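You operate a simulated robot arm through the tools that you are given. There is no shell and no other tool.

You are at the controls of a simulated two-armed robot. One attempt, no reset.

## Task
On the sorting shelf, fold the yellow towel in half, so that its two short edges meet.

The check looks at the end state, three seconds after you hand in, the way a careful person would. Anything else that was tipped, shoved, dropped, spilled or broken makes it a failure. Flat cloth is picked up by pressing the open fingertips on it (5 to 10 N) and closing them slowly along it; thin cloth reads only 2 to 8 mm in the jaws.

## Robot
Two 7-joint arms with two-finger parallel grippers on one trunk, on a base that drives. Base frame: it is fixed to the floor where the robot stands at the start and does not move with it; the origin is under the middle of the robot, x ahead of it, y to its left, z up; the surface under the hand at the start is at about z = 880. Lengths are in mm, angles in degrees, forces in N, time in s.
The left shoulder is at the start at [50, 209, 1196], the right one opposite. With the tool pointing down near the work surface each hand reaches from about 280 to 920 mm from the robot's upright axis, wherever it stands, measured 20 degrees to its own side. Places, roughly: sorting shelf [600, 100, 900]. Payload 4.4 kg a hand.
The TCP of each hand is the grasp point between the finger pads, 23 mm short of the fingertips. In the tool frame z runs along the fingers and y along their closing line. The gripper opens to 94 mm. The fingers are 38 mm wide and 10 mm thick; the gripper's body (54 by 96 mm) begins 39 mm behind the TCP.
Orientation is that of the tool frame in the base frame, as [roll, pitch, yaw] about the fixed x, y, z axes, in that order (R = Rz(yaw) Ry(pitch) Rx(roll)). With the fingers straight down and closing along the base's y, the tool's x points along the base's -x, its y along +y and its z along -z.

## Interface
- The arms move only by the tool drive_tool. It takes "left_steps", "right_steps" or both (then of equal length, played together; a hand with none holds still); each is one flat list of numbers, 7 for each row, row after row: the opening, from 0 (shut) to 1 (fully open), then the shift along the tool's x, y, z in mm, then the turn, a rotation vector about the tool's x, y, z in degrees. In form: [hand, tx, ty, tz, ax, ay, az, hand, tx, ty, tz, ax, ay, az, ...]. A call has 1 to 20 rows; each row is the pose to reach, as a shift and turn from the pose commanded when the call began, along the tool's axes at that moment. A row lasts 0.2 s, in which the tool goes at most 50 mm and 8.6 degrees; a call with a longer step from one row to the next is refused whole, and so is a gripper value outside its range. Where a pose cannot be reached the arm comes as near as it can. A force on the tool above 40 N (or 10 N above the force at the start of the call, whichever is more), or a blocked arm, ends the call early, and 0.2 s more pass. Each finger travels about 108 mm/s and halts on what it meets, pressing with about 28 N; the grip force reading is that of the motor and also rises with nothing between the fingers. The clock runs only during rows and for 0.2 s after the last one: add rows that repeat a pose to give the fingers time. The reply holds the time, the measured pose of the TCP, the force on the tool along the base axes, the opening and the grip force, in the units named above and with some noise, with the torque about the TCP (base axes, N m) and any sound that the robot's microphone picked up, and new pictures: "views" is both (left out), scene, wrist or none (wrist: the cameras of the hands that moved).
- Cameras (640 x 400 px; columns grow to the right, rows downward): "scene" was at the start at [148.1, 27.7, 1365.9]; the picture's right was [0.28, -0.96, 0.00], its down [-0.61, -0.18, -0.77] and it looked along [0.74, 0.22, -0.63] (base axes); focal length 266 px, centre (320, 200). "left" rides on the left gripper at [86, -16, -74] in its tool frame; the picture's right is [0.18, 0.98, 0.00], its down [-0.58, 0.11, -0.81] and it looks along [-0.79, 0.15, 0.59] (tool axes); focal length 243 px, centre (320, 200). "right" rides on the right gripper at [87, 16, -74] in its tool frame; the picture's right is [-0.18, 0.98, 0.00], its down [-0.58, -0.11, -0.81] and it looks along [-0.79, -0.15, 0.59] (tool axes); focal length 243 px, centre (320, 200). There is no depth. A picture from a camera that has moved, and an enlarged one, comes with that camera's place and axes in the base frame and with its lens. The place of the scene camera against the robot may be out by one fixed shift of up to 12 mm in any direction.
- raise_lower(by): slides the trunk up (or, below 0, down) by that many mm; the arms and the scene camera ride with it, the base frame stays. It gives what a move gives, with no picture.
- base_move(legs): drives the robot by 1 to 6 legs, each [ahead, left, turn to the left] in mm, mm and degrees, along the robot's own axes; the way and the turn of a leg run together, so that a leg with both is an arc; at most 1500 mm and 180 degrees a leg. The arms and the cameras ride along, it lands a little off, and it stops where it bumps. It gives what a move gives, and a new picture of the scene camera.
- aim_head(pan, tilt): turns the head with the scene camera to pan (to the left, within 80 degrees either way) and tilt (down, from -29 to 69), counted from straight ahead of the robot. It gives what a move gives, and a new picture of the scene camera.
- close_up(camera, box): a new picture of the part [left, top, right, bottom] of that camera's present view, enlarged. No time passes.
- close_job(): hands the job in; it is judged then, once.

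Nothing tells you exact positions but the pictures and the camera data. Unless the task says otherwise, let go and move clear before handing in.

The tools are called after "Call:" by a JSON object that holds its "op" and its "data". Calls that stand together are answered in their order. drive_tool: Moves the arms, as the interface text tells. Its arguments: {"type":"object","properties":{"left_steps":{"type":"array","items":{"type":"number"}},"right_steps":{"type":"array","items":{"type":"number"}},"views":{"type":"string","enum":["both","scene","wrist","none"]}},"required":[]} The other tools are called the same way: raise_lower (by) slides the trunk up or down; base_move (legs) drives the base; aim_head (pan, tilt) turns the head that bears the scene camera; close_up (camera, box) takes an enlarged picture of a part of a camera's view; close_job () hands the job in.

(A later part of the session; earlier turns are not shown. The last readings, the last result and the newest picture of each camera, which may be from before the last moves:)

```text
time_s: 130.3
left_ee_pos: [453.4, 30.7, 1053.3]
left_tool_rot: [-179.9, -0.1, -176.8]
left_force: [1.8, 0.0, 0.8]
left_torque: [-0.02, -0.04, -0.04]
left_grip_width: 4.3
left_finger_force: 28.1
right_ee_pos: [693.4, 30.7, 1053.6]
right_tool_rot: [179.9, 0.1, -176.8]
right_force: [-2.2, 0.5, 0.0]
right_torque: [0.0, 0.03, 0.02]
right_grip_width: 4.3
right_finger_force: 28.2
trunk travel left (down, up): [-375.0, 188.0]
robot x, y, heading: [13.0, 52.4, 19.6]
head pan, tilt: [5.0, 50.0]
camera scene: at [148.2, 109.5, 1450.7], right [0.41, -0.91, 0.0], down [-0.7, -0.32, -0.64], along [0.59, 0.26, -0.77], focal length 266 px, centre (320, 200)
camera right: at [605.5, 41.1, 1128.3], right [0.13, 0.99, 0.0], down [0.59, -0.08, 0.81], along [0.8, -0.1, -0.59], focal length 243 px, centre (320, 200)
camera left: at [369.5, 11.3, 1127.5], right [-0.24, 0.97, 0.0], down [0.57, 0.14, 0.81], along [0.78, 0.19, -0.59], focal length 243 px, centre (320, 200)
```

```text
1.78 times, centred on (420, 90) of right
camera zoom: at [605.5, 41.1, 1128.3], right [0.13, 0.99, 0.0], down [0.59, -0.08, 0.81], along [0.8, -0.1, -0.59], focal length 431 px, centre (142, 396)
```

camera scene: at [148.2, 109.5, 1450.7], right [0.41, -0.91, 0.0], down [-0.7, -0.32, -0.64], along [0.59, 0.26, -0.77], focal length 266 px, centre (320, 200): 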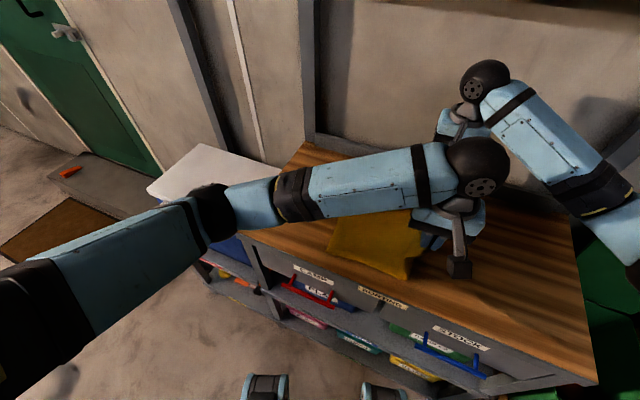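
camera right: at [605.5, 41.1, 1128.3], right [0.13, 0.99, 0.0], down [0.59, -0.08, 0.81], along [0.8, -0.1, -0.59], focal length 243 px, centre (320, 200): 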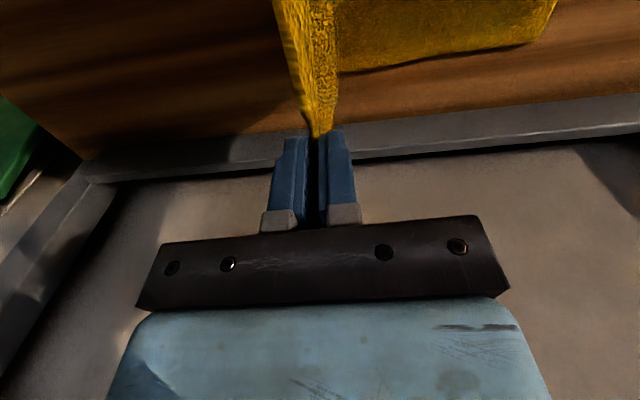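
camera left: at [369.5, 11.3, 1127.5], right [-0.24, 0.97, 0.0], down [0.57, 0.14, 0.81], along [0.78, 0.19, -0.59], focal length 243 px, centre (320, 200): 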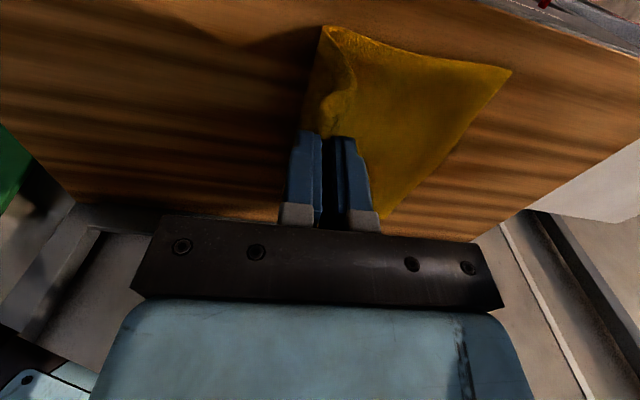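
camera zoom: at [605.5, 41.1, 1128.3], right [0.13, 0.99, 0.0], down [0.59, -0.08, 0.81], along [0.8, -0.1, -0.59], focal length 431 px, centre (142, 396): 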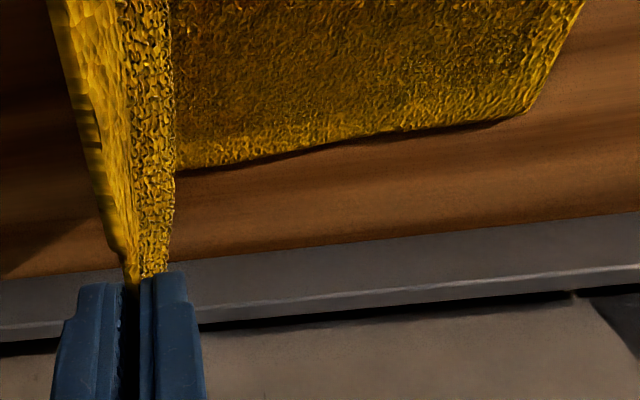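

The lower half lies flat and square: D at about (439,223), A at about (720,221). I'll now carry both corners over together, aiming a little shorter on the left this time.

Call:
{"op": "drive_tool", "data": {"left_steps": [0, -0.7, 8, 0, 0, 0, 0, 0, -2, 21.9, 1, 0, 0, 0, 0, -3.7, 39.8, 4, 0, 0, 0, 0, -5.3, 57.8, 9, 0, 0, 0, 0, -7, 75.7, 17, 0, 0, 0, 0, -8.6, 92.6, 28, 0, 0, 0, 0, -9.9, 107.6, 42, 0, 0, 0, 0, -11.1, 120.5, 58, 0, 0, 0, 0, -12.1, 131.5, 75, 0, 0, 0, 0, -12.9, 139.4, 92, 0, 0, 0, 0, -13.4, 145.4, 108, 0, 0, 0, 0, -13.8, 149.4, 122, 0, 0, 0, 0, -14.1, 152.4, 133, 0, 0, 0, 0, -14.2, 153.7, 139, 0, 0, 0, 0, -14.2, 153.7, 139, 0, 0, 0], "right_steps": [0, -0.8, 8.4, 0, 0, 0, 0, 0, -2.1, 23, 1, 0, 0, 0, 0, -3.8, 42, 4, 0, 0, 0, 0, -5.5, 60.8, 9, 0, 0, 0, 0, -7.2, 79.7, 17, 0, 0, 0, 0, -8.8, 97.5, 28, 0, 0, 0, 0, -10.3, 113.2, 42, 0, 0, 0, 0, -11.5, 126.9, 58, 0, 0, 0, 0, -12.5, 138.4, 75, 0, 0, 0, 0, -13.3, 146.8, 92, 0, 0, 0, 0, -13.9, 153.1, 108, 0, 0, 0, 0, -14.2, 157.2, 122, 0, 0, 0, 0, -14.5, 160.4, 133, 0, 0, 0, 0, -14.65, 161.7, 139, 0, 0, 0, 0, -14.65, 161.7, 139, 0, 0, 0], "views": "both"}}

Call:
{"op": "close_up", "data": {"camera": "left", "box": [200, 40, 440, 220]}}

Call:
{"op": "close_up", "data": {"camera": "right", "box": [180, 0, 420, 200]}}

Call:
{"op": "close_up", "data": {"camera": "scene", "box": [290, 120, 490, 290]}}

```text
time_s: 133.5
left_ee_pos: [460.8, 186.1, 915.0]
left_tool_rot: [179.9, 0.0, -176.8]
left_force: [1.9, -0.7, 1.0]
left_torque: [-0.03, -0.05, -0.04]
left_grip_width: 4.1
left_finger_force: 27.9
right_ee_pos: [698.2, 191.5, 915.1]
right_tool_rot: [179.9, 0.0, -176.8]
right_force: [-2.4, -0.2, 2.2]
right_torque: [0.0, 0.05, 0.02]
right_grip_width: 4.2
right_finger_force: 28.4
trunk travel left (down, up): [-375.0, 188.0]
robot x, y, heading: [14.3, 49.0, 19.5]
head pan, tilt: [5.0, 50.0]
camera scene: at [147.9, 109.2, 1450.8], right [0.41, -0.91, 0.0], down [-0.7, -0.32, -0.64], along [0.59, 0.26, -0.77], focal length 266 px, centre (320, 200)
camera right: at [610.8, 202.6, 990.2], right [0.13, 0.99, 0.0], down [0.59, -0.08, 0.81], along [0.8, -0.1, -0.59], focal length 243 px, centre (320, 200)
camera left: at [374.9, 165.1, 989.7], right [-0.24, 0.97, 0.0], down [0.57, 0.14, 0.81], along [0.78, 0.19, -0.59], focal length 243 px, centre (320, 200)
```

scene: 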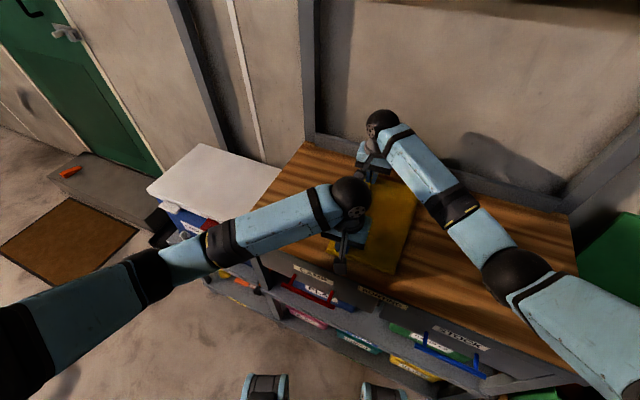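
right: 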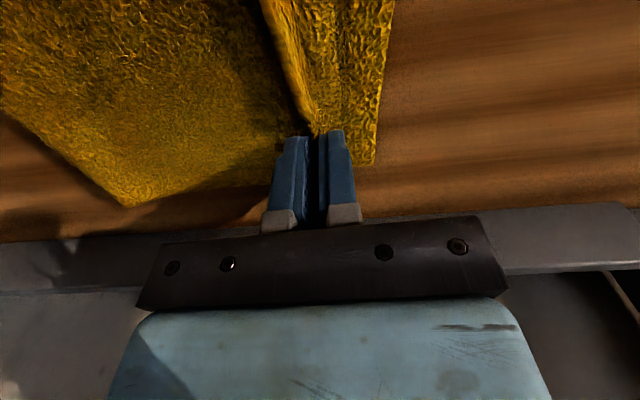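
left: 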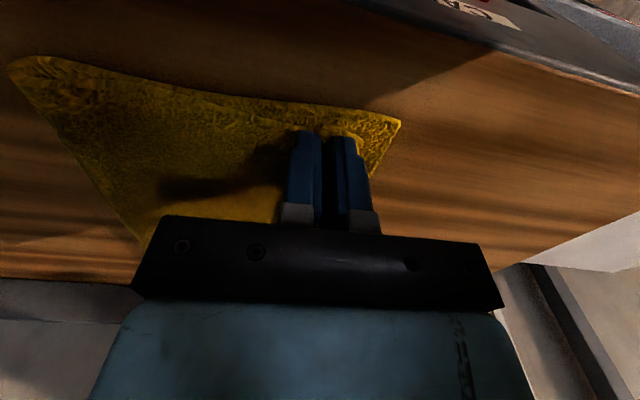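

```text
2.22 times, centred on (320, 130) of left
camera zoom: at [374.9, 165.1, 989.7], right [-0.24, 0.97, 0.0], down [0.57, 0.14, 0.81], along [0.78, 0.19, -0.59], focal length 539 px, centre (320, 356)
```

zoom: 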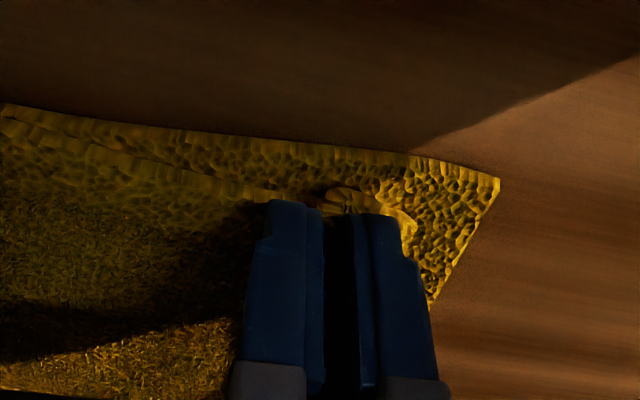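

```text
2.00 times, centred on (300, 100) of right
camera zoom: at [610.8, 202.6, 990.2], right [0.13, 0.99, 0.0], down [0.59, -0.08, 0.81], along [0.8, -0.1, -0.59], focal length 485 px, centre (360, 400)
```

zoom: 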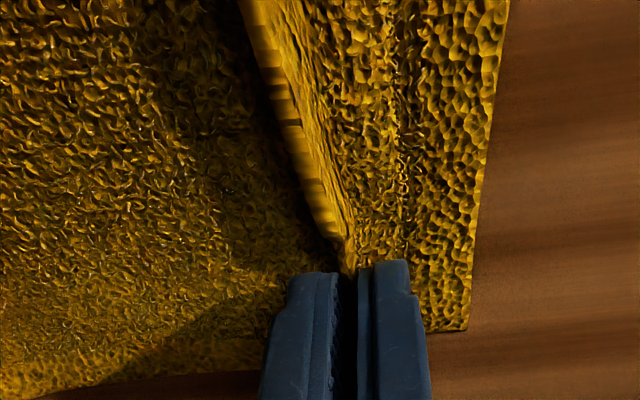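

```text
2.35 times, centred on (390, 205) of scene
camera zoom: at [147.9, 109.2, 1450.8], right [0.41, -0.91, 0.0], down [-0.7, -0.32, -0.64], along [0.59, 0.26, -0.77], focal length 625 px, centre (155, 188)
```

zoom: 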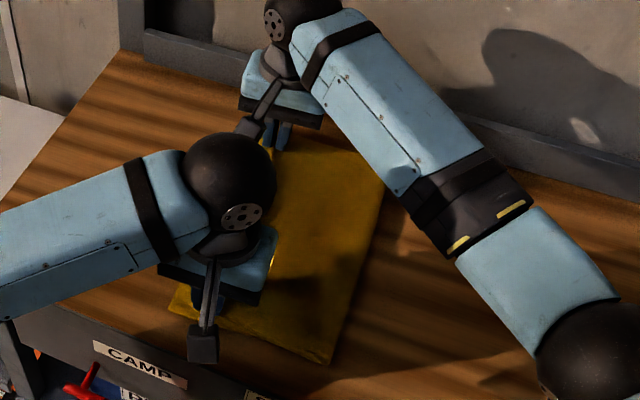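

D is at (440,224) and A at (723,223), and the held hems sit about 30–38 mm short of that edge as intended. I'll lower 3 mm and open slowly.

Call:
{"op": "drive_tool", "data": {"left_steps": [0, 0, 0, 1.5, 0, 0, 0, 0, 0, 0, 3, 0, 0, 0, 0.05, 0, 0, 3, 0, 0, 0, 0.1, 0, 0, 3, 0, 0, 0, 0.15, 0, 0, 3, 0, 0, 0, 0.2, 0, 0, 3, 0, 0, 0, 0.2, 0, 0, 3, 0, 0, 0, 0.2, 0, 0, 3, 0, 0, 0], "right_steps": [0, 0, 0, 1.5, 0, 0, 0, 0, 0, 0, 3, 0, 0, 0, 0.05, 0, 0, 3, 0, 0, 0, 0.1, 0, 0, 3, 0, 0, 0, 0.15, 0, 0, 3, 0, 0, 0, 0.2, 0, 0, 3, 0, 0, 0, 0.2, 0, 0, 3, 0, 0, 0, 0.2, 0, 0, 3, 0, 0, 0], "views": "wrist"}}

Call:
{"op": "close_up", "data": {"camera": "left", "box": [200, 40, 440, 220]}}

Call:
{"op": "close_up", "data": {"camera": "right", "box": [180, 0, 420, 200]}}

```text
time_s: 135.3
left_ee_pos: [459.4, 183.9, 911.9]
left_tool_rot: [180.0, 0.0, -176.7]
left_force: [0.0, -2.3, 6.9]
left_torque: [0.02, -0.06, -0.04]
left_grip_width: 17.2
left_finger_force: 0.0
right_ee_pos: [699.0, 190.3, 913.5]
right_tool_rot: [179.9, 0.0, -176.7]
right_force: [-0.4, 0.1, 2.3]
right_torque: [0.0, -0.03, -0.02]
right_grip_width: 18.5
right_finger_force: 0.0
trunk travel left (down, up): [-375.0, 188.0]
robot x, y, heading: [13.7, 48.2, 19.1]
head pan, tilt: [5.0, 50.0]
camera right: at [610.8, 202.0, 987.5], right [0.13, 0.99, 0.0], down [0.59, -0.08, 0.81], along [0.8, -0.1, -0.59], focal length 243 px, centre (320, 200)
camera left: at [374.2, 164.7, 986.2], right [-0.24, 0.97, 0.0], down [0.57, 0.14, 0.81], along [0.78, 0.19, -0.59], focal length 243 px, centre (320, 200)
```

right: 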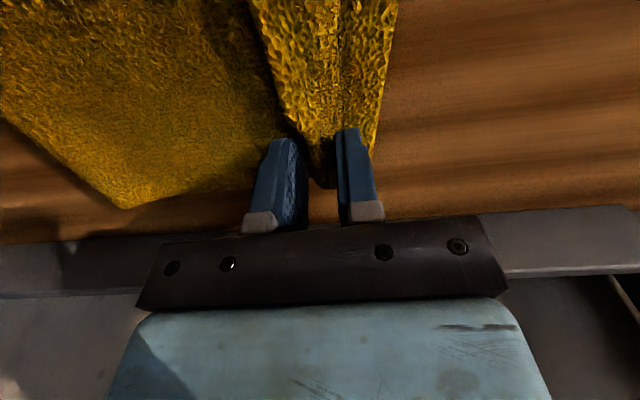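
left: 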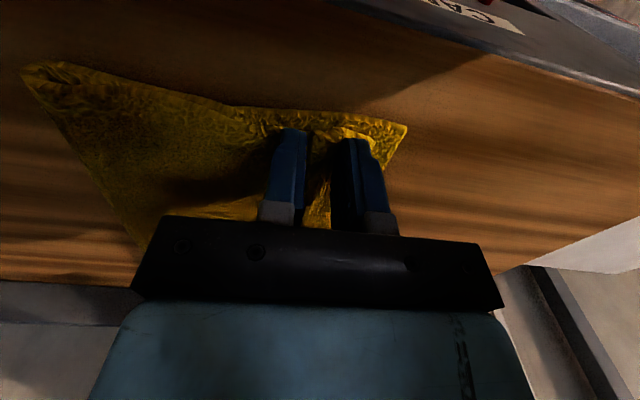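

```text
2.22 times, centred on (320, 130) of left
camera zoom: at [374.2, 164.7, 986.2], right [-0.24, 0.97, 0.0], down [0.57, 0.14, 0.81], along [0.78, 0.19, -0.59], focal length 539 px, centre (320, 356)
```

zoom: 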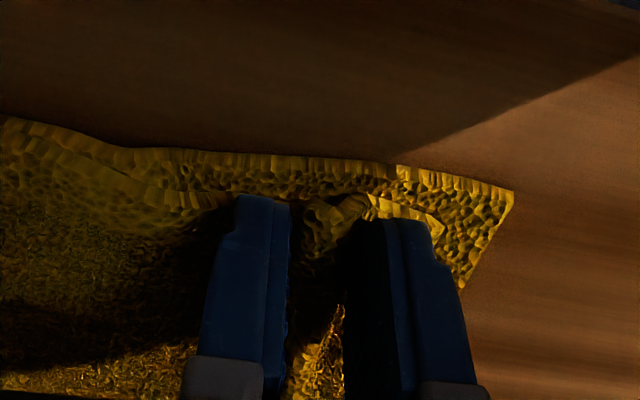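

```text
2.00 times, centred on (300, 100) of right
camera zoom: at [610.8, 202.0, 987.5], right [0.13, 0.99, 0.0], down [0.59, -0.08, 0.81], along [0.8, -0.1, -0.59], focal length 485 px, centre (360, 400)
```

zoom: 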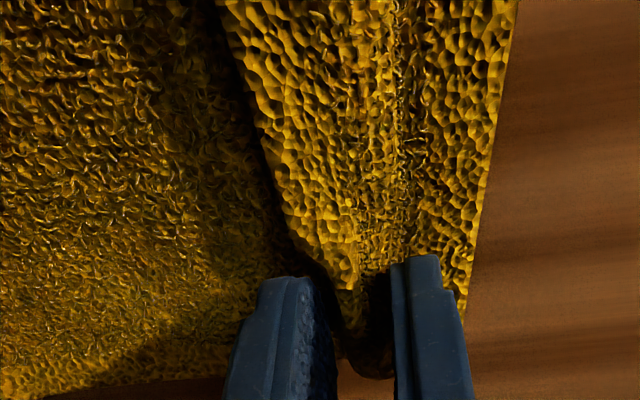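

The hems haven't unrolled yet this time. I'll lift the hands slowly clear and look.

Call:
{"op": "drive_tool", "data": {"left_steps": [0.2, 0, 0, -2, 0, 0, 0, 0.2, 0, 0, -6, 0, 0, 0, 0.2, 0, 0, -12, 0, 0, 0, 0.2, 0, 0, -25, 0, 0, 0, 0.2, 0, 0, -45, 0, 0, 0, 0.2, 0, 0, -70, 0, 0, 0, 0.2, 0, 0, -95, 0, 0, 0, 0.2, 0, 0, -105, 0, 0, 0], "right_steps": [0.2, 0, 0, -2, 0, 0, 0, 0.2, 0, 0, -6, 0, 0, 0, 0.2, 0, 0, -12, 0, 0, 0, 0.2, 0, 0, -25, 0, 0, 0, 0.2, 0, 0, -45, 0, 0, 0, 0.2, 0, 0, -70, 0, 0, 0, 0.2, 0, 0, -95, 0, 0, 0, 0.2, 0, 0, -105, 0, 0, 0], "views": "both"}}

Call:
{"op": "close_up", "data": {"camera": "left", "box": [180, 0, 440, 200]}}

Call:
{"op": "close_up", "data": {"camera": "right", "box": [120, 0, 420, 160]}}

Call:
{"op": "close_up", "data": {"camera": "scene", "box": [300, 150, 440, 290]}}

```text
time_s: 137.1
left_ee_pos: [459.9, 185.4, 1017.5]
left_tool_rot: [179.9, 0.0, -176.7]
left_force: [0.0, -0.2, 0.7]
left_torque: [-0.03, 0.01, 0.0]
left_grip_width: 18.8
left_finger_force: 0.0
right_ee_pos: [698.7, 190.6, 1015.9]
right_tool_rot: [179.9, 0.0, -176.8]
right_force: [0.0, -0.4, 1.1]
right_torque: [-0.02, -0.01, -0.01]
right_grip_width: 18.8
right_finger_force: 0.1
trunk travel left (down, up): [-375.0, 188.0]
robot x, y, heading: [13.8, 51.3, 19.2]
head pan, tilt: [5.0, 50.0]
camera scene: at [148.2, 109.5, 1450.7], right [0.41, -0.91, 0.0], down [-0.7, -0.32, -0.64], along [0.59, 0.26, -0.77], focal length 266 px, centre (320, 200)
camera right: at [611.5, 203.1, 1091.8], right [0.13, 0.99, 0.0], down [0.59, -0.08, 0.81], along [0.8, -0.1, -0.59], focal length 243 px, centre (320, 200)
camera left: at [374.6, 164.8, 1090.8], right [-0.24, 0.97, 0.0], down [0.57, 0.14, 0.81], along [0.78, 0.19, -0.59], focal length 243 px, centre (320, 200)
```

scene: 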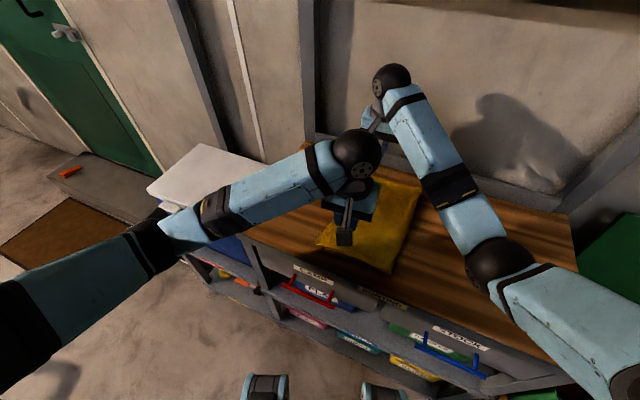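
right: 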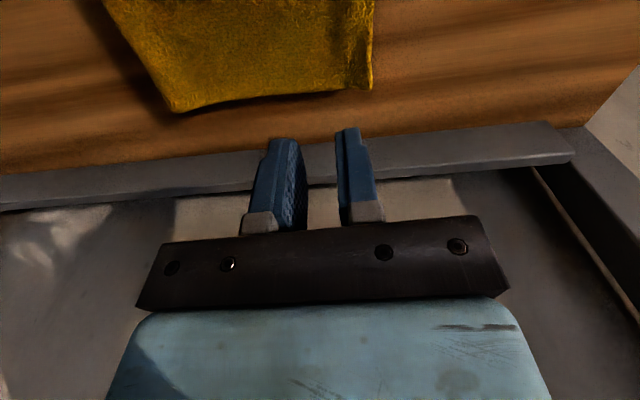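
left: 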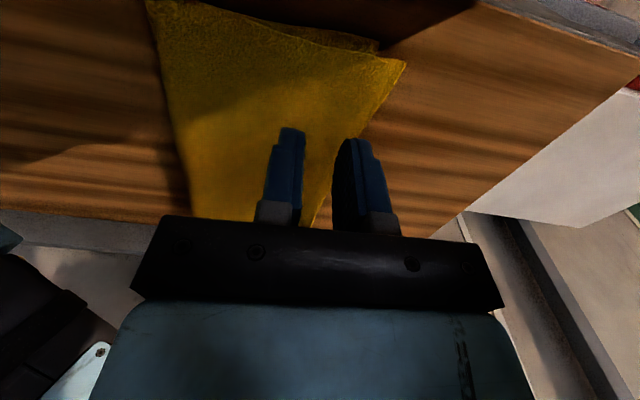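

```text
2.00 times, centred on (310, 100) of left
camera zoom: at [374.6, 164.8, 1090.8], right [-0.24, 0.97, 0.0], down [0.57, 0.14, 0.81], along [0.78, 0.19, -0.59], focal length 485 px, centre (340, 400)
```

zoom: 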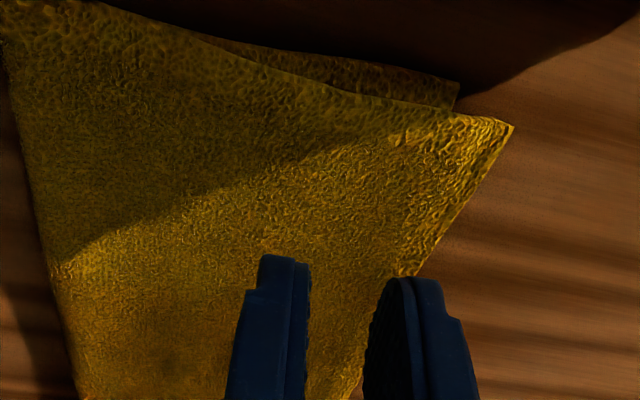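

```text
2.13 times, centred on (270, 80) of right
camera zoom: at [611.5, 203.1, 1091.8], right [0.13, 0.99, 0.0], down [0.59, -0.08, 0.81], along [0.8, -0.1, -0.59], focal length 518 px, centre (427, 456)
```

zoom: 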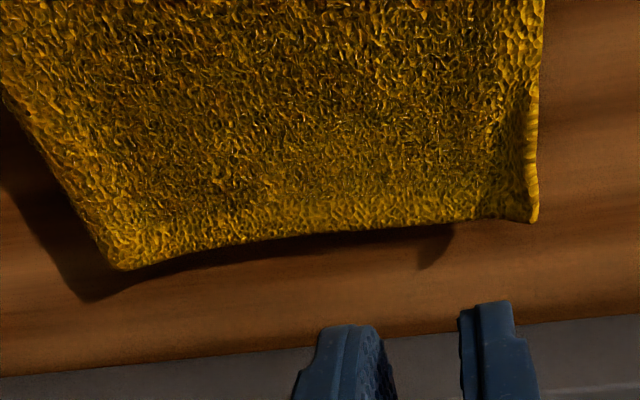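

```text
2.86 times, centred on (370, 220) of scene
camera zoom: at [148.2, 109.5, 1450.7], right [0.41, -0.91, 0.0], down [-0.7, -0.32, -0.64], along [0.59, 0.26, -0.77], focal length 759 px, centre (177, 143)
```

zoom: 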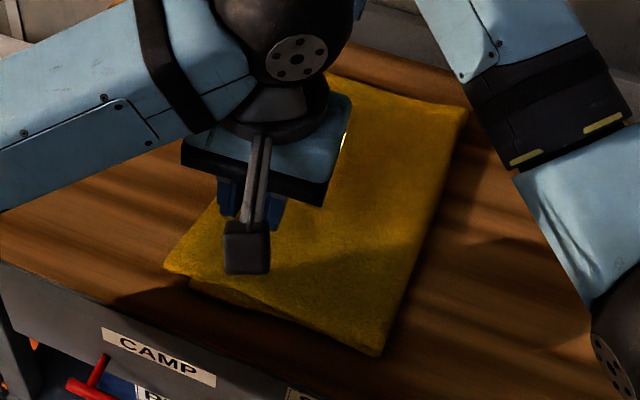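

The hems unrolled on lifting. The fold is neat, but the top layer overhangs by about 27 mm at the near corner and 11 mm at the far one, with the crease at y≈66 and 52. I'll press lightly on the top layer near the crease with closed fingers and draw it toward −y, so the top slides and the crease rolls out.

Call:
{"op": "drive_tool", "data": {"left_steps": [0.1, -0.5, -10, 0, 0, 0, 0, 0, -1.5, -30, 10, 0, 0, 0, 0, -2.7, -52, 30, 0, 0, 0, 0, -3.9, -70, 55, 0, 0, 0, 0, -3.9, -73.3, 78, 0, 0, 0, 0, -3.9, -73.3, 90, 0, 0, 0, 0, -3.9, -73.3, 90, 0, 0, 0], "right_steps": [0.1, 1.5, -12, 0, 0, 0, 0, 0, 4.5, -37, 10, 0, 0, 0, 0, 8, -63, 30, 0, 0, 0, 0, 11, -85, 55, 0, 0, 0, 0, 12, -89.4, 78, 0, 0, 0, 0, 12, -89.4, 89, 0, 0, 0, 0, 12, -89.4, 89, 0, 0, 0], "views": "both"}}

Call:
{"op": "close_up", "data": {"camera": "scene", "box": [300, 150, 440, 290]}}

```text
time_s: 138.7
left_ee_pos: [468.3, 112.0, 925.2]
left_tool_rot: [179.9, 0.0, -176.8]
left_force: [0.0, -0.3, -0.3]
left_torque: [0.03, -0.03, 0.01]
left_grip_width: 0.0
left_finger_force: 28.2
right_ee_pos: [691.5, 102.3, 927.1]
right_tool_rot: [179.9, 0.1, -176.8]
right_force: [0.1, 0.1, -0.1]
right_torque: [0.0, 0.0, 0.01]
right_grip_width: 0.0
right_finger_force: 27.7
trunk travel left (down, up): [-375.0, 188.0]
robot x, y, heading: [14.8, 48.8, 19.2]
head pan, tilt: [5.0, 50.0]
camera scene: at [148.2, 109.5, 1450.7], right [0.41, -0.91, 0.0], down [-0.7, -0.32, -0.64], along [0.59, 0.26, -0.77], focal length 266 px, centre (320, 200)
camera right: at [604.2, 114.2, 1001.6], right [0.13, 0.99, 0.0], down [0.59, -0.08, 0.81], along [0.8, -0.1, -0.59], focal length 243 px, centre (320, 200)
camera left: at [383.3, 92.7, 1000.5], right [-0.24, 0.97, 0.0], down [0.57, 0.14, 0.81], along [0.78, 0.19, -0.59], focal length 243 px, centre (320, 200)
```

scene: 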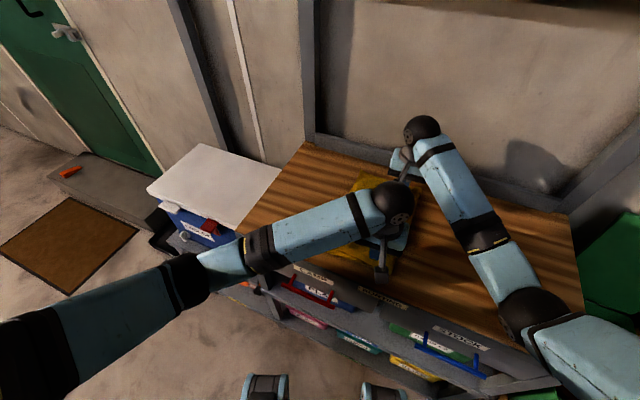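
right: 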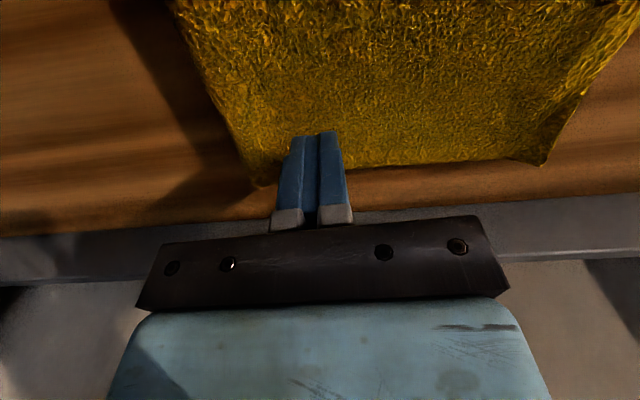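
left: 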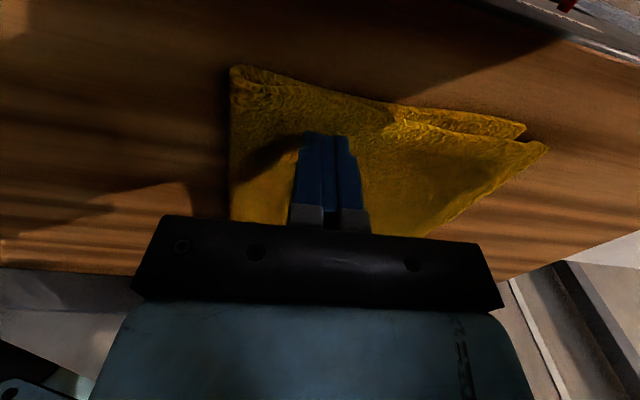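

```text
2.86 times, centred on (370, 220) of scene
camera zoom: at [148.2, 109.5, 1450.7], right [0.41, -0.91, 0.0], down [-0.7, -0.32, -0.64], along [0.59, 0.26, -0.77], focal length 759 px, centre (177, 143)
```

zoom: 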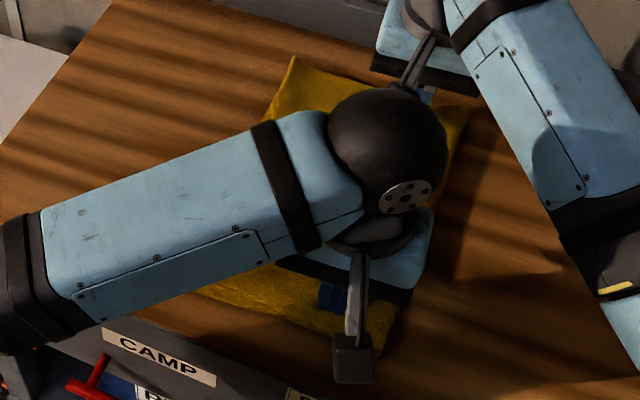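

Both hands are above the top layer near the crease with jaws shut. I'll lower to light contact.

Call:
{"op": "drive_tool", "data": {"left_steps": [0, 0, 0, 6, 0, 0, 0, 0, 0, 0, 11, 0, 0, 0, 0, 0, 0, 11, 0, 0, 0], "right_steps": [0, 0, 0, 7, 0, 0, 0, 0, 0, 0, 13, 0, 0, 0, 0, 0, 0, 13, 0, 0, 0], "views": "none"}}

```text
time_s: 139.5
left_ee_pos: [468.9, 112.5, 915.9]
left_tool_rot: [179.9, 0.0, -176.9]
left_force: [0.9, -0.7, 0.3]
left_torque: [-0.01, 0.0, 0.01]
left_grip_width: 0.4
left_finger_force: 27.6
right_ee_pos: [693.1, 102.5, 915.3]
right_tool_rot: [179.9, 0.0, -176.7]
right_force: [-0.3, -0.6, 0.1]
right_torque: [-0.04, -0.01, 0.0]
right_grip_width: 0.1
right_finger_force: 27.9
trunk travel left (down, up): [-375.0, 188.0]
robot x, y, heading: [13.4, 56.2, 19.4]
head pan, tilt: [5.0, 50.0]
```

Call:
{"op": "drive_tool", "data": {"left_steps": [0, 0, 0, 2, 0, 0, 0, 0, 0, 0, 4, 0, 0, 0, 0, 0, 0, 4, 0, 0, 0], "right_steps": [0, 0, 0, 2, 0, 0, 0, 0, 0, 0, 4, 0, 0, 0, 0, 0, 0, 4, 0, 0, 0], "views": "none"}}

```text
time_s: 140.3
left_ee_pos: [468.5, 112.3, 911.6]
left_tool_rot: [180.0, 0.0, -176.8]
left_force: [0.3, 0.1, 2.2]
left_torque: [-0.03, -0.01, 0.01]
left_grip_width: 0.1
left_finger_force: 27.9
right_ee_pos: [691.9, 102.2, 911.7]
right_tool_rot: [179.8, 0.0, -176.9]
right_force: [0.6, -0.8, 1.8]
right_torque: [-0.02, -0.03, 0.01]
right_grip_width: 0.0
right_finger_force: 28.1
trunk travel left (down, up): [-375.0, 188.0]
robot x, y, heading: [18.4, 53.0, 19.2]
head pan, tilt: [5.0, 50.0]
```

Light contact, about 2 N on each. Now I'll draw slowly toward −y, 24 mm on the near side and 12 mm on the far side.

Call:
{"op": "drive_tool", "data": {"left_steps": [0, 0, 0, 0.7, 0, 0, 0, 0, 0.2, -4, 0.7, 0, 0, 0, 0, 0.5, -8, 0.7, 0, 0, 0, 0, 0.7, -12, 0.7, 0, 0, 0, 0, 0.9, -16, 0.7, 0, 0, 0, 0, 1.1, -20, 0.7, 0, 0, 0, 0, 1.3, -24, 0.7, 0, 0, 0, 0, 1.3, -24, 0.7, 0, 0, 0], "right_steps": [0, 0, 0, 0.7, 0, 0, 0, 0, 0.1, -2, 0.7, 0, 0, 0, 0, 0.2, -4, 0.7, 0, 0, 0, 0, 0.3, -6, 0.7, 0, 0, 0, 0, 0.4, -8, 0.7, 0, 0, 0, 0, 0.5, -10, 0.7, 0, 0, 0, 0, 0.6, -12, 0.7, 0, 0, 0, 0, 0.6, -12, 0.7, 0, 0, 0], "views": "both"}}

Call:
{"op": "close_up", "data": {"camera": "left", "box": [200, 40, 600, 260]}}

Call:
{"op": "close_up", "data": {"camera": "right", "box": [200, 0, 620, 220]}}

```text
time_s: 142.1
left_ee_pos: [468.6, 87.6, 910.6]
left_tool_rot: [180.0, 0.1, -176.8]
left_force: [-0.3, 0.8, 2.8]
left_torque: [0.01, -0.04, 0.0]
left_grip_width: 0.1
left_finger_force: 28.2
right_ee_pos: [693.2, 90.3, 911.3]
right_tool_rot: [179.8, 0.1, -176.7]
right_force: [0.2, -0.2, 2.1]
right_torque: [0.02, 0.05, 0.02]
right_grip_width: 0.0
right_finger_force: 28.2
trunk travel left (down, up): [-375.0, 188.0]
robot x, y, heading: [15.0, 54.0, 19.2]
head pan, tilt: [5.0, 50.0]
camera scene: at [147.6, 109.6, 1450.8], right [0.41, -0.91, 0.0], down [-0.7, -0.32, -0.64], along [0.59, 0.26, -0.77], focal length 266 px, centre (320, 200)
camera right: at [604.0, 100.7, 985.2], right [0.13, 0.99, 0.0], down [0.59, -0.08, 0.81], along [0.8, -0.1, -0.59], focal length 243 px, centre (320, 200)
camera left: at [382.3, 67.8, 985.4], right [-0.24, 0.97, 0.0], down [0.57, 0.14, 0.81], along [0.78, 0.19, -0.59], focal length 243 px, centre (320, 200)
```

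scene: 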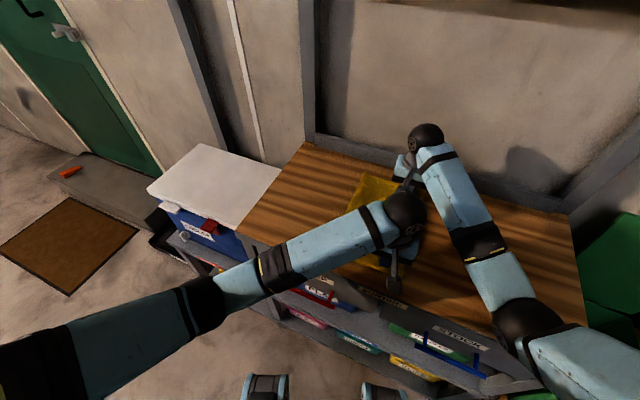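
right: 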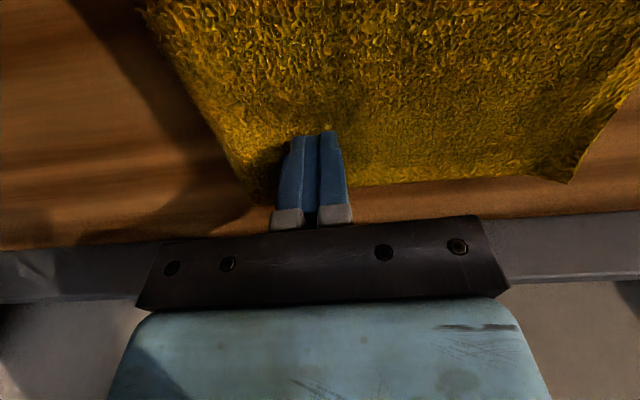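
left: 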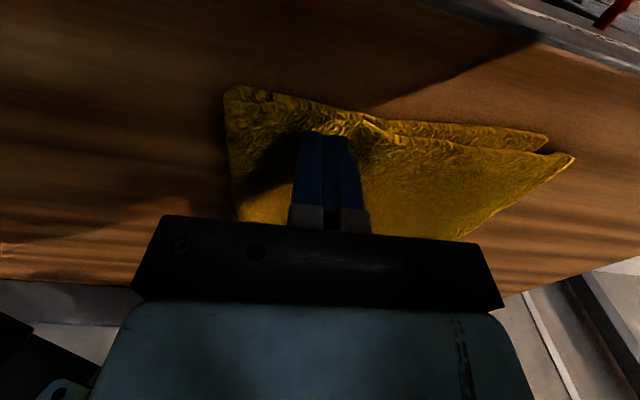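

```text
1.60 times, centred on (400, 150) of left
camera zoom: at [382.3, 67.8, 985.4], right [-0.24, 0.97, 0.0], down [0.57, 0.14, 0.81], along [0.78, 0.19, -0.59], focal length 388 px, centre (192, 280)
```

zoom: 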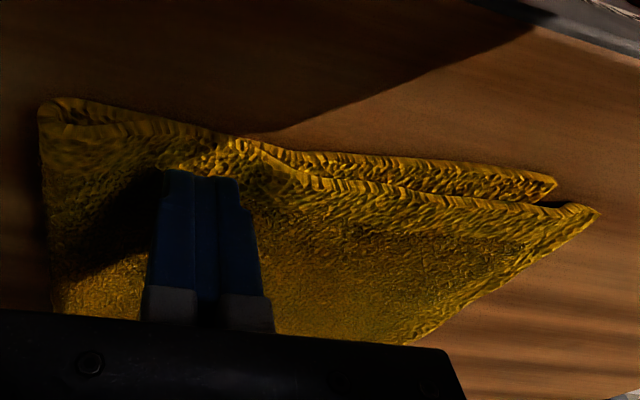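

```text
1.52 times, centred on (410, 110) of right
camera zoom: at [604.0, 100.7, 985.2], right [0.13, 0.99, 0.0], down [0.59, -0.08, 0.81], along [0.8, -0.1, -0.59], focal length 370 px, centre (183, 337)
```

zoom: 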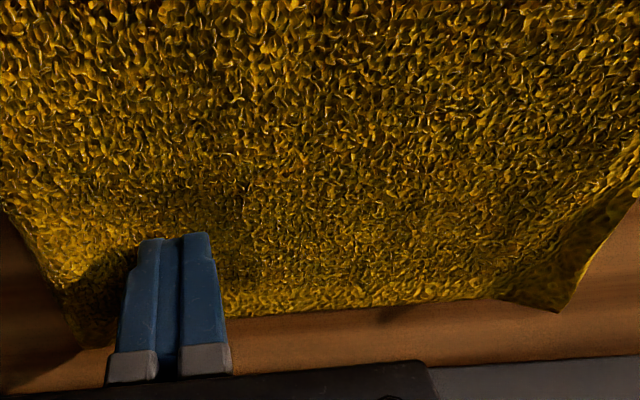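

The whole towel moved together, about 22 mm toward −y, without the layers slipping, so that doesn't correct it. I'll lift both hands away and measure the corners properly.

Call:
{"op": "drive_tool", "data": {"left_steps": [0, 0, 0, -8, 0, 0, 0, 0, 0, 0, -30, 0, 0, 0, 0, 8, 10, -65, 0, 0, 0, 0, 18, 30, -100, 0, 0, 0, 0, 28, 65, -125, 0, 0, 0, 0, 36, 105, -135, 0, 0, 0, 0.1, 42, 145, -140, 0, 0, 0, 0.2, 45, 180, -140, 0, 0, 0, 0.3, 45, 195, -140, 0, 0, 0], "right_steps": [0, 0, 0, -8, 0, 0, 0, 0, 0, 0, -30, 0, 0, 0, 0, 5, 0, -60, 0, 0, 0, 0, 15, 0, -85, 0, 0, 0, 0, 30, 5, -105, 0, 0, 0, 0, 45, 10, -120, 0, 0, 0, 0.1, 60, 15, -130, 0, 0, 0, 0.2, 70, 20, -135, 0, 0, 0, 0.3, 75, 25, -135, 0, 0, 0], "views": "both"}}

Call:
{"op": "close_up", "data": {"camera": "scene", "box": [320, 150, 450, 290]}}

Call:
{"op": "close_up", "data": {"camera": "left", "box": [0, 0, 320, 200]}}

Call:
{"op": "close_up", "data": {"camera": "right", "box": [240, 0, 560, 180]}}

```text
time_s: 144.1
left_ee_pos: [411.6, 280.9, 1050.2]
left_tool_rot: [-180.0, 0.1, -176.7]
left_force: [0.4, -0.7, 0.3]
left_torque: [0.01, 0.0, 0.0]
left_grip_width: 28.1
left_finger_force: 0.0
right_ee_pos: [615.4, 110.9, 1046.1]
right_tool_rot: [180.0, 0.1, -176.8]
right_force: [0.0, -0.1, 0.9]
right_torque: [-0.01, -0.01, -0.03]
right_grip_width: 28.4
right_finger_force: 0.1
trunk travel left (down, up): [-375.0, 188.0]
robot x, y, heading: [17.5, 54.4, 19.7]
head pan, tilt: [5.0, 50.0]
camera scene: at [148.1, 109.6, 1450.7], right [0.41, -0.91, 0.0], down [-0.7, -0.32, -0.64], along [0.59, 0.26, -0.77], focal length 266 px, centre (320, 200)
camera right: at [527.3, 121.7, 1120.2], right [0.13, 0.99, 0.0], down [0.59, -0.08, 0.81], along [0.8, -0.1, -0.59], focal length 243 px, centre (320, 200)
camera left: at [327.4, 260.9, 1125.4], right [-0.24, 0.97, 0.0], down [0.57, 0.14, 0.81], along [0.78, 0.19, -0.59], focal length 243 px, centre (320, 200)
```

scene: 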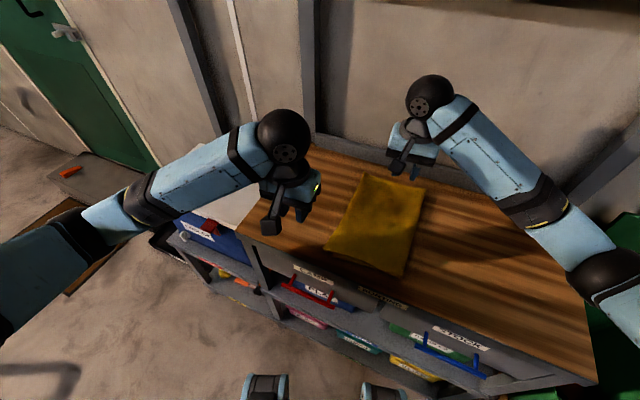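
right: 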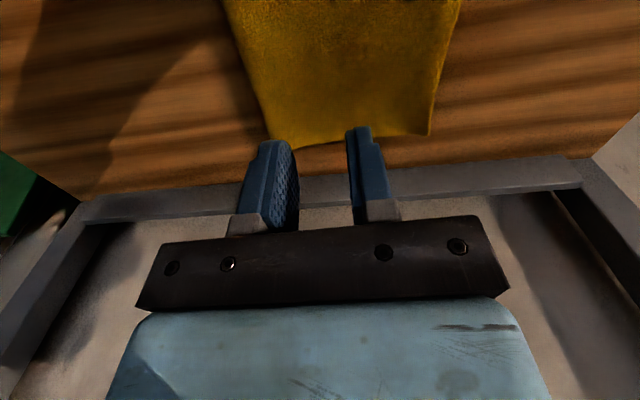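
left: 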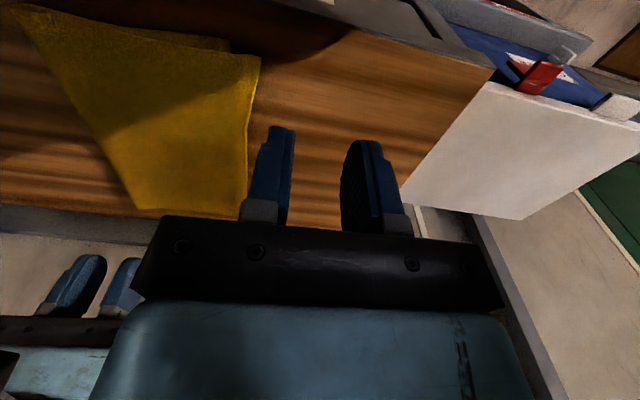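

```text
2.86 times, centred on (385, 220) of scene
camera zoom: at [148.1, 109.6, 1450.7], right [0.41, -0.91, 0.0], down [-0.7, -0.32, -0.64], along [0.59, 0.26, -0.77], focal length 759 px, centre (134, 143)
```

zoom: 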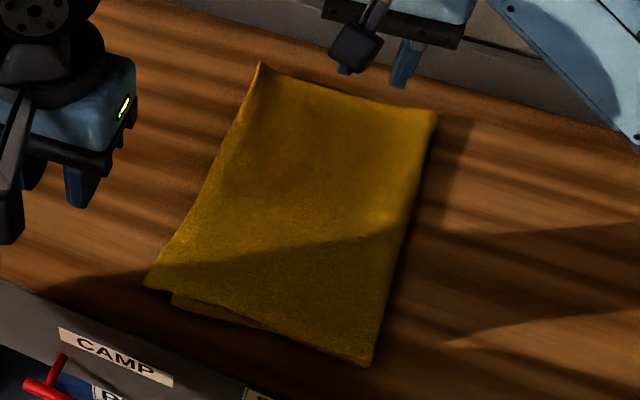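

```text
2.00 times, centred on (160, 100) of left
camera zoom: at [327.4, 260.9, 1125.4], right [-0.24, 0.97, 0.0], down [0.57, 0.14, 0.81], along [0.78, 0.19, -0.59], focal length 485 px, centre (640, 400)
```

zoom: 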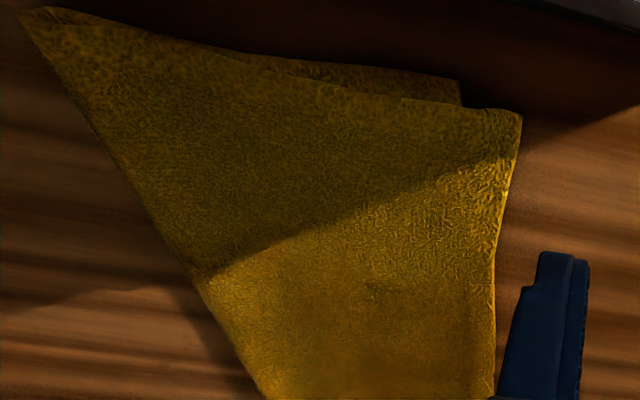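

```text
2.00 times, centred on (400, 90) of right
camera zoom: at [527.3, 121.7, 1120.2], right [0.13, 0.99, 0.0], down [0.59, -0.08, 0.81], along [0.8, -0.1, -0.59], focal length 485 px, centre (160, 420)
```

zoom: 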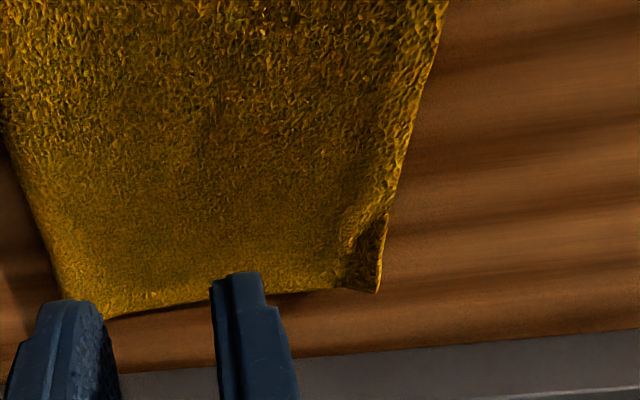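

The overhang is about 27 mm on both sides: top edge at y≈230, lower edge at y≈204, crease at y≈42. It is straight and even, so I'll turn both hands 90°, pinch just the two overhanging corners, lift both together and re-lay them shorter.

Call:
{"op": "drive_tool", "data": {"left_steps": [0.28, -4, -4.9, 3, 0, 0, -7.2, 0.28, -8, -9.8, 6, 0, 0, -14.5, 0.28, -12, -14.7, 9, 0, 0, -21.7, 0.28, -16, -19.6, 14, 0, 0, -28.9, 0.28, -20, -24.5, 20, 0, 0, -36.1, 0.28, -24, -29.4, 26, 0, 0, -43.4, 0.28, -28, -34.3, 33, 0, 0, -50.6, 0.28, -32, -39.2, 40, 0, 0, -57.8, 0.28, -36, -44.1, 47, 0, 0, -65, 0.28, -40, -49, 54, 0, 0, -72.3, 0.28, -44, -54, 60, 0, 0, -79.5, 0.28, -48.1, -58.9, 65, 0, 0, -86.7, 0.28, -48.1, -58.9, 65, 0, 0, -86.7], "right_steps": [0.28, -8.2, 9, 3, 0, 0, -7.2, 0.28, -16.4, 18, 6, 0, 0, -14.5, 0.28, -24.7, 27, 9, 0, 0, -21.7, 0.28, -33, 36, 14, 0, 0, -28.9, 0.28, -41, 45, 20, 0, 0, -36.2, 0.28, -49.4, 54, 26, 0, 0, -43.4, 0.28, -57.6, 63, 33, 0, 0, -50.6, 0.28, -65.8, 72, 40, 0, 0, -57.9, 0.28, -74, 81, 47, 0, 0, -65.1, 0.28, -82.3, 90.5, 52, 0, 0, -72.3, 0.28, -90.5, 99.5, 57, 0, 0, -79.6, 0.28, -98.8, 108.6, 61, 0, 0, -86.8, 0.28, -98.8, 108.6, 61, 0, 0, -86.8], "views": "both"}}

Call:
{"op": "close_up", "data": {"camera": "left", "box": [200, 0, 460, 180]}}

Call:
{"op": "close_up", "data": {"camera": "right", "box": [200, 0, 460, 180]}}

```text
time_s: 146.9
left_ee_pos: [464.2, 225.6, 984.3]
left_tool_rot: [-180.0, 0.1, -90.0]
left_force: [0.3, -0.4, 0.5]
left_torque: [-0.03, -0.02, -0.01]
left_grip_width: 26.3
left_finger_force: 0.1
right_ee_pos: [707.7, 224.3, 983.8]
right_tool_rot: [-180.0, 0.0, -89.9]
right_force: [-0.9, -0.3, 0.4]
right_torque: [0.0, 0.0, -0.01]
right_grip_width: 26.4
right_finger_force: 0.0
trunk travel left (down, up): [-375.0, 188.0]
robot x, y, heading: [14.9, 50.5, 19.3]
head pan, tilt: [5.0, 50.0]
camera scene: at [148.1, 109.3, 1450.7], right [0.41, -0.91, 0.0], down [-0.7, -0.32, -0.64], along [0.59, 0.26, -0.77], focal length 266 px, centre (320, 200)
camera right: at [692.1, 138.7, 1058.8], right [-0.98, 0.18, 0.0], down [0.11, 0.58, 0.81], along [0.15, 0.79, -0.59], focal length 243 px, centre (320, 200)
camera left: at [480.2, 138.7, 1059.1], right [-0.98, -0.18, 0.0], down [-0.11, 0.58, 0.81], along [-0.15, 0.79, -0.59], focal length 243 px, centre (320, 200)
```

scene: 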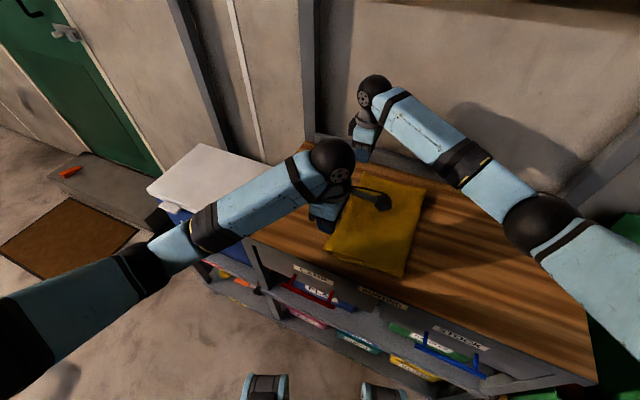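
right: 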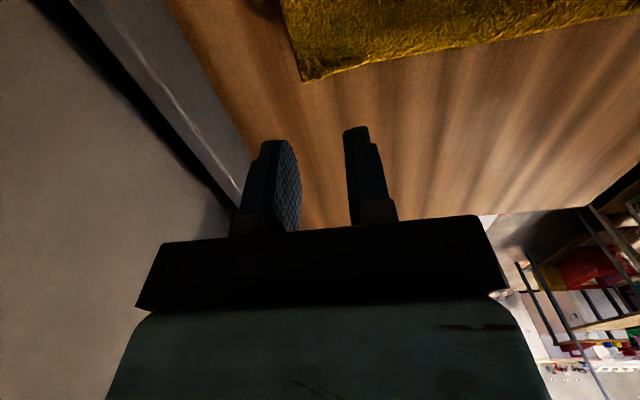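
left: 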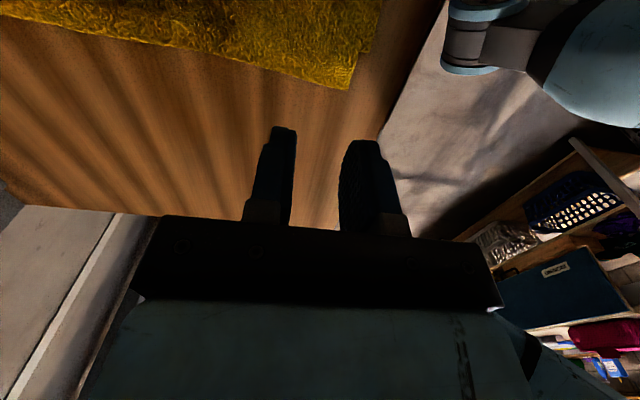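

```text
2.22 times, centred on (330, 90) of left
camera zoom: at [480.2, 138.7, 1059.1], right [-0.98, -0.18, 0.0], down [-0.11, 0.58, 0.81], along [-0.15, 0.79, -0.59], focal length 539 px, centre (298, 444)
```

zoom: 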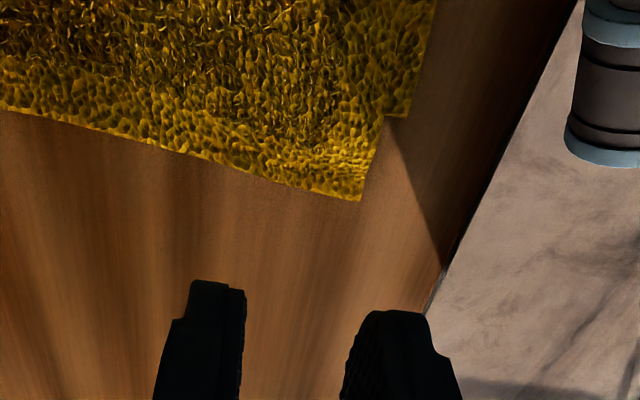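

```text
2.22 times, centred on (330, 90) of right
camera zoom: at [692.1, 138.7, 1058.8], right [-0.98, 0.18, 0.0], down [0.11, 0.58, 0.81], along [0.15, 0.79, -0.59], focal length 539 px, centre (298, 444)
```

zoom: 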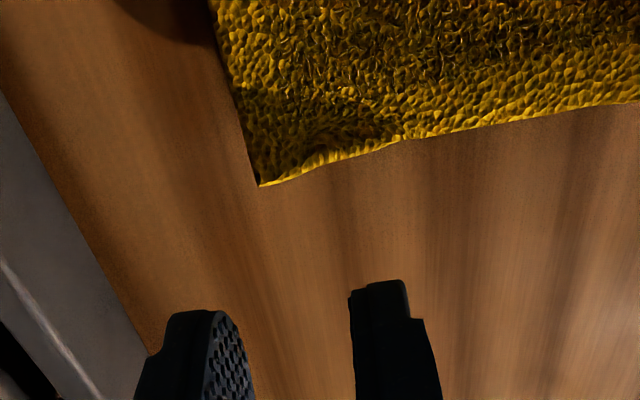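

Corners measured: near top (441,231) over (435,205) below, and far top (721,227). I'll adjust the right hand 9 mm in x and lower both.

Call:
{"op": "drive_tool", "data": {"left_steps": [0.28, 0, 1, 15, 0, 0, 0, 0.28, 0, 1, 38, 0, 0, 0, 0.28, 0, 1, 58, 0, 0, 0, 0.28, 0, 1, 70, 0, 0, 0, 0.28, 0, 1, 74, 0, 0, 0, 0.28, 0, 1, 74, 0, 0, 0], "right_steps": [0.28, 1, 4, 15, 0, 0, 0, 0.28, 1, 8.7, 38, 0, 0, 0, 0.28, 1, 8.7, 58, 0, 0, 0, 0.28, 1, 8.7, 70, 0, 0, 0, 0.28, 1, 8.7, 74, 0, 0, 0, 0.28, 1, 8.7, 74, 0, 0, 0], "views": "wrist"}}

Call:
{"op": "close_up", "data": {"camera": "left", "box": [200, 20, 440, 220]}}

Call:
{"op": "close_up", "data": {"camera": "right", "box": [200, 20, 440, 220]}}

```text
time_s: 148.3
left_ee_pos: [461.9, 223.5, 911.4]
left_tool_rot: [-180.0, 0.0, -90.2]
left_force: [-0.9, 0.7, 0.1]
left_torque: [0.0, 0.0, 0.01]
left_grip_width: 26.1
left_finger_force: 0.1
right_ee_pos: [700.2, 223.4, 911.3]
right_tool_rot: [-180.0, 0.1, -89.9]
right_force: [1.3, 0.1, 1.0]
right_torque: [-0.05, -0.01, 0.01]
right_grip_width: 26.5
right_finger_force: 0.1
trunk travel left (down, up): [-375.0, 188.0]
robot x, y, heading: [11.0, 48.0, 19.6]
head pan, tilt: [5.0, 50.0]
camera right: at [682.6, 135.9, 985.3], right [-0.98, 0.18, 0.0], down [0.11, 0.58, 0.81], along [0.15, 0.79, -0.59], focal length 243 px, centre (320, 200)
camera left: at [478.6, 138.1, 985.7], right [-0.98, -0.18, 0.0], down [-0.11, 0.58, 0.81], along [-0.15, 0.79, -0.59], focal length 243 px, centre (320, 200)
```

right: 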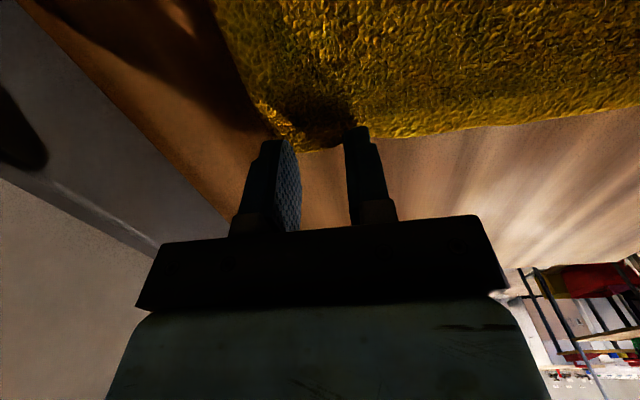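
left: 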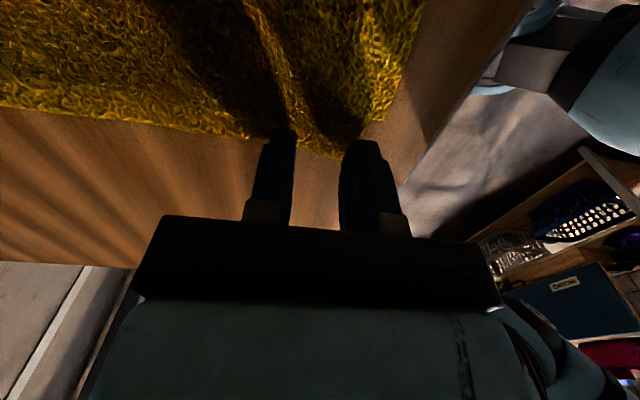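

```text
2.00 times, centred on (320, 120) of left
camera zoom: at [478.6, 138.1, 985.7], right [-0.98, -0.18, 0.0], down [-0.11, 0.58, 0.81], along [-0.15, 0.79, -0.59], focal length 485 px, centre (320, 360)
```

zoom: 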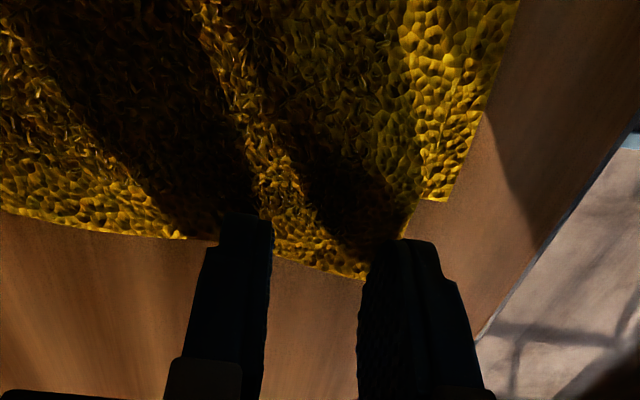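

```text
2.00 times, centred on (320, 120) of right
camera zoom: at [682.6, 135.9, 985.3], right [-0.98, 0.18, 0.0], down [0.11, 0.58, 0.81], along [0.15, 0.79, -0.59], focal length 485 px, centre (320, 360)
```

zoom: 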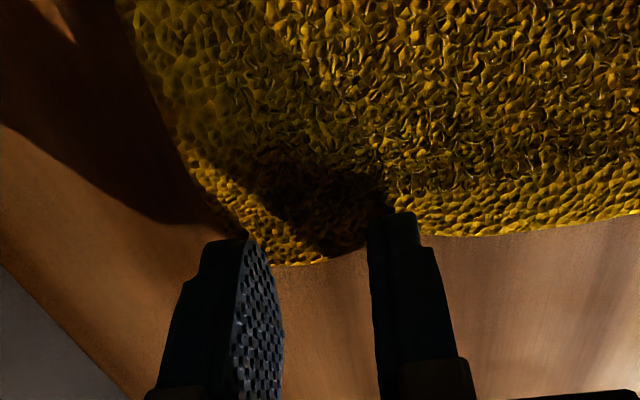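

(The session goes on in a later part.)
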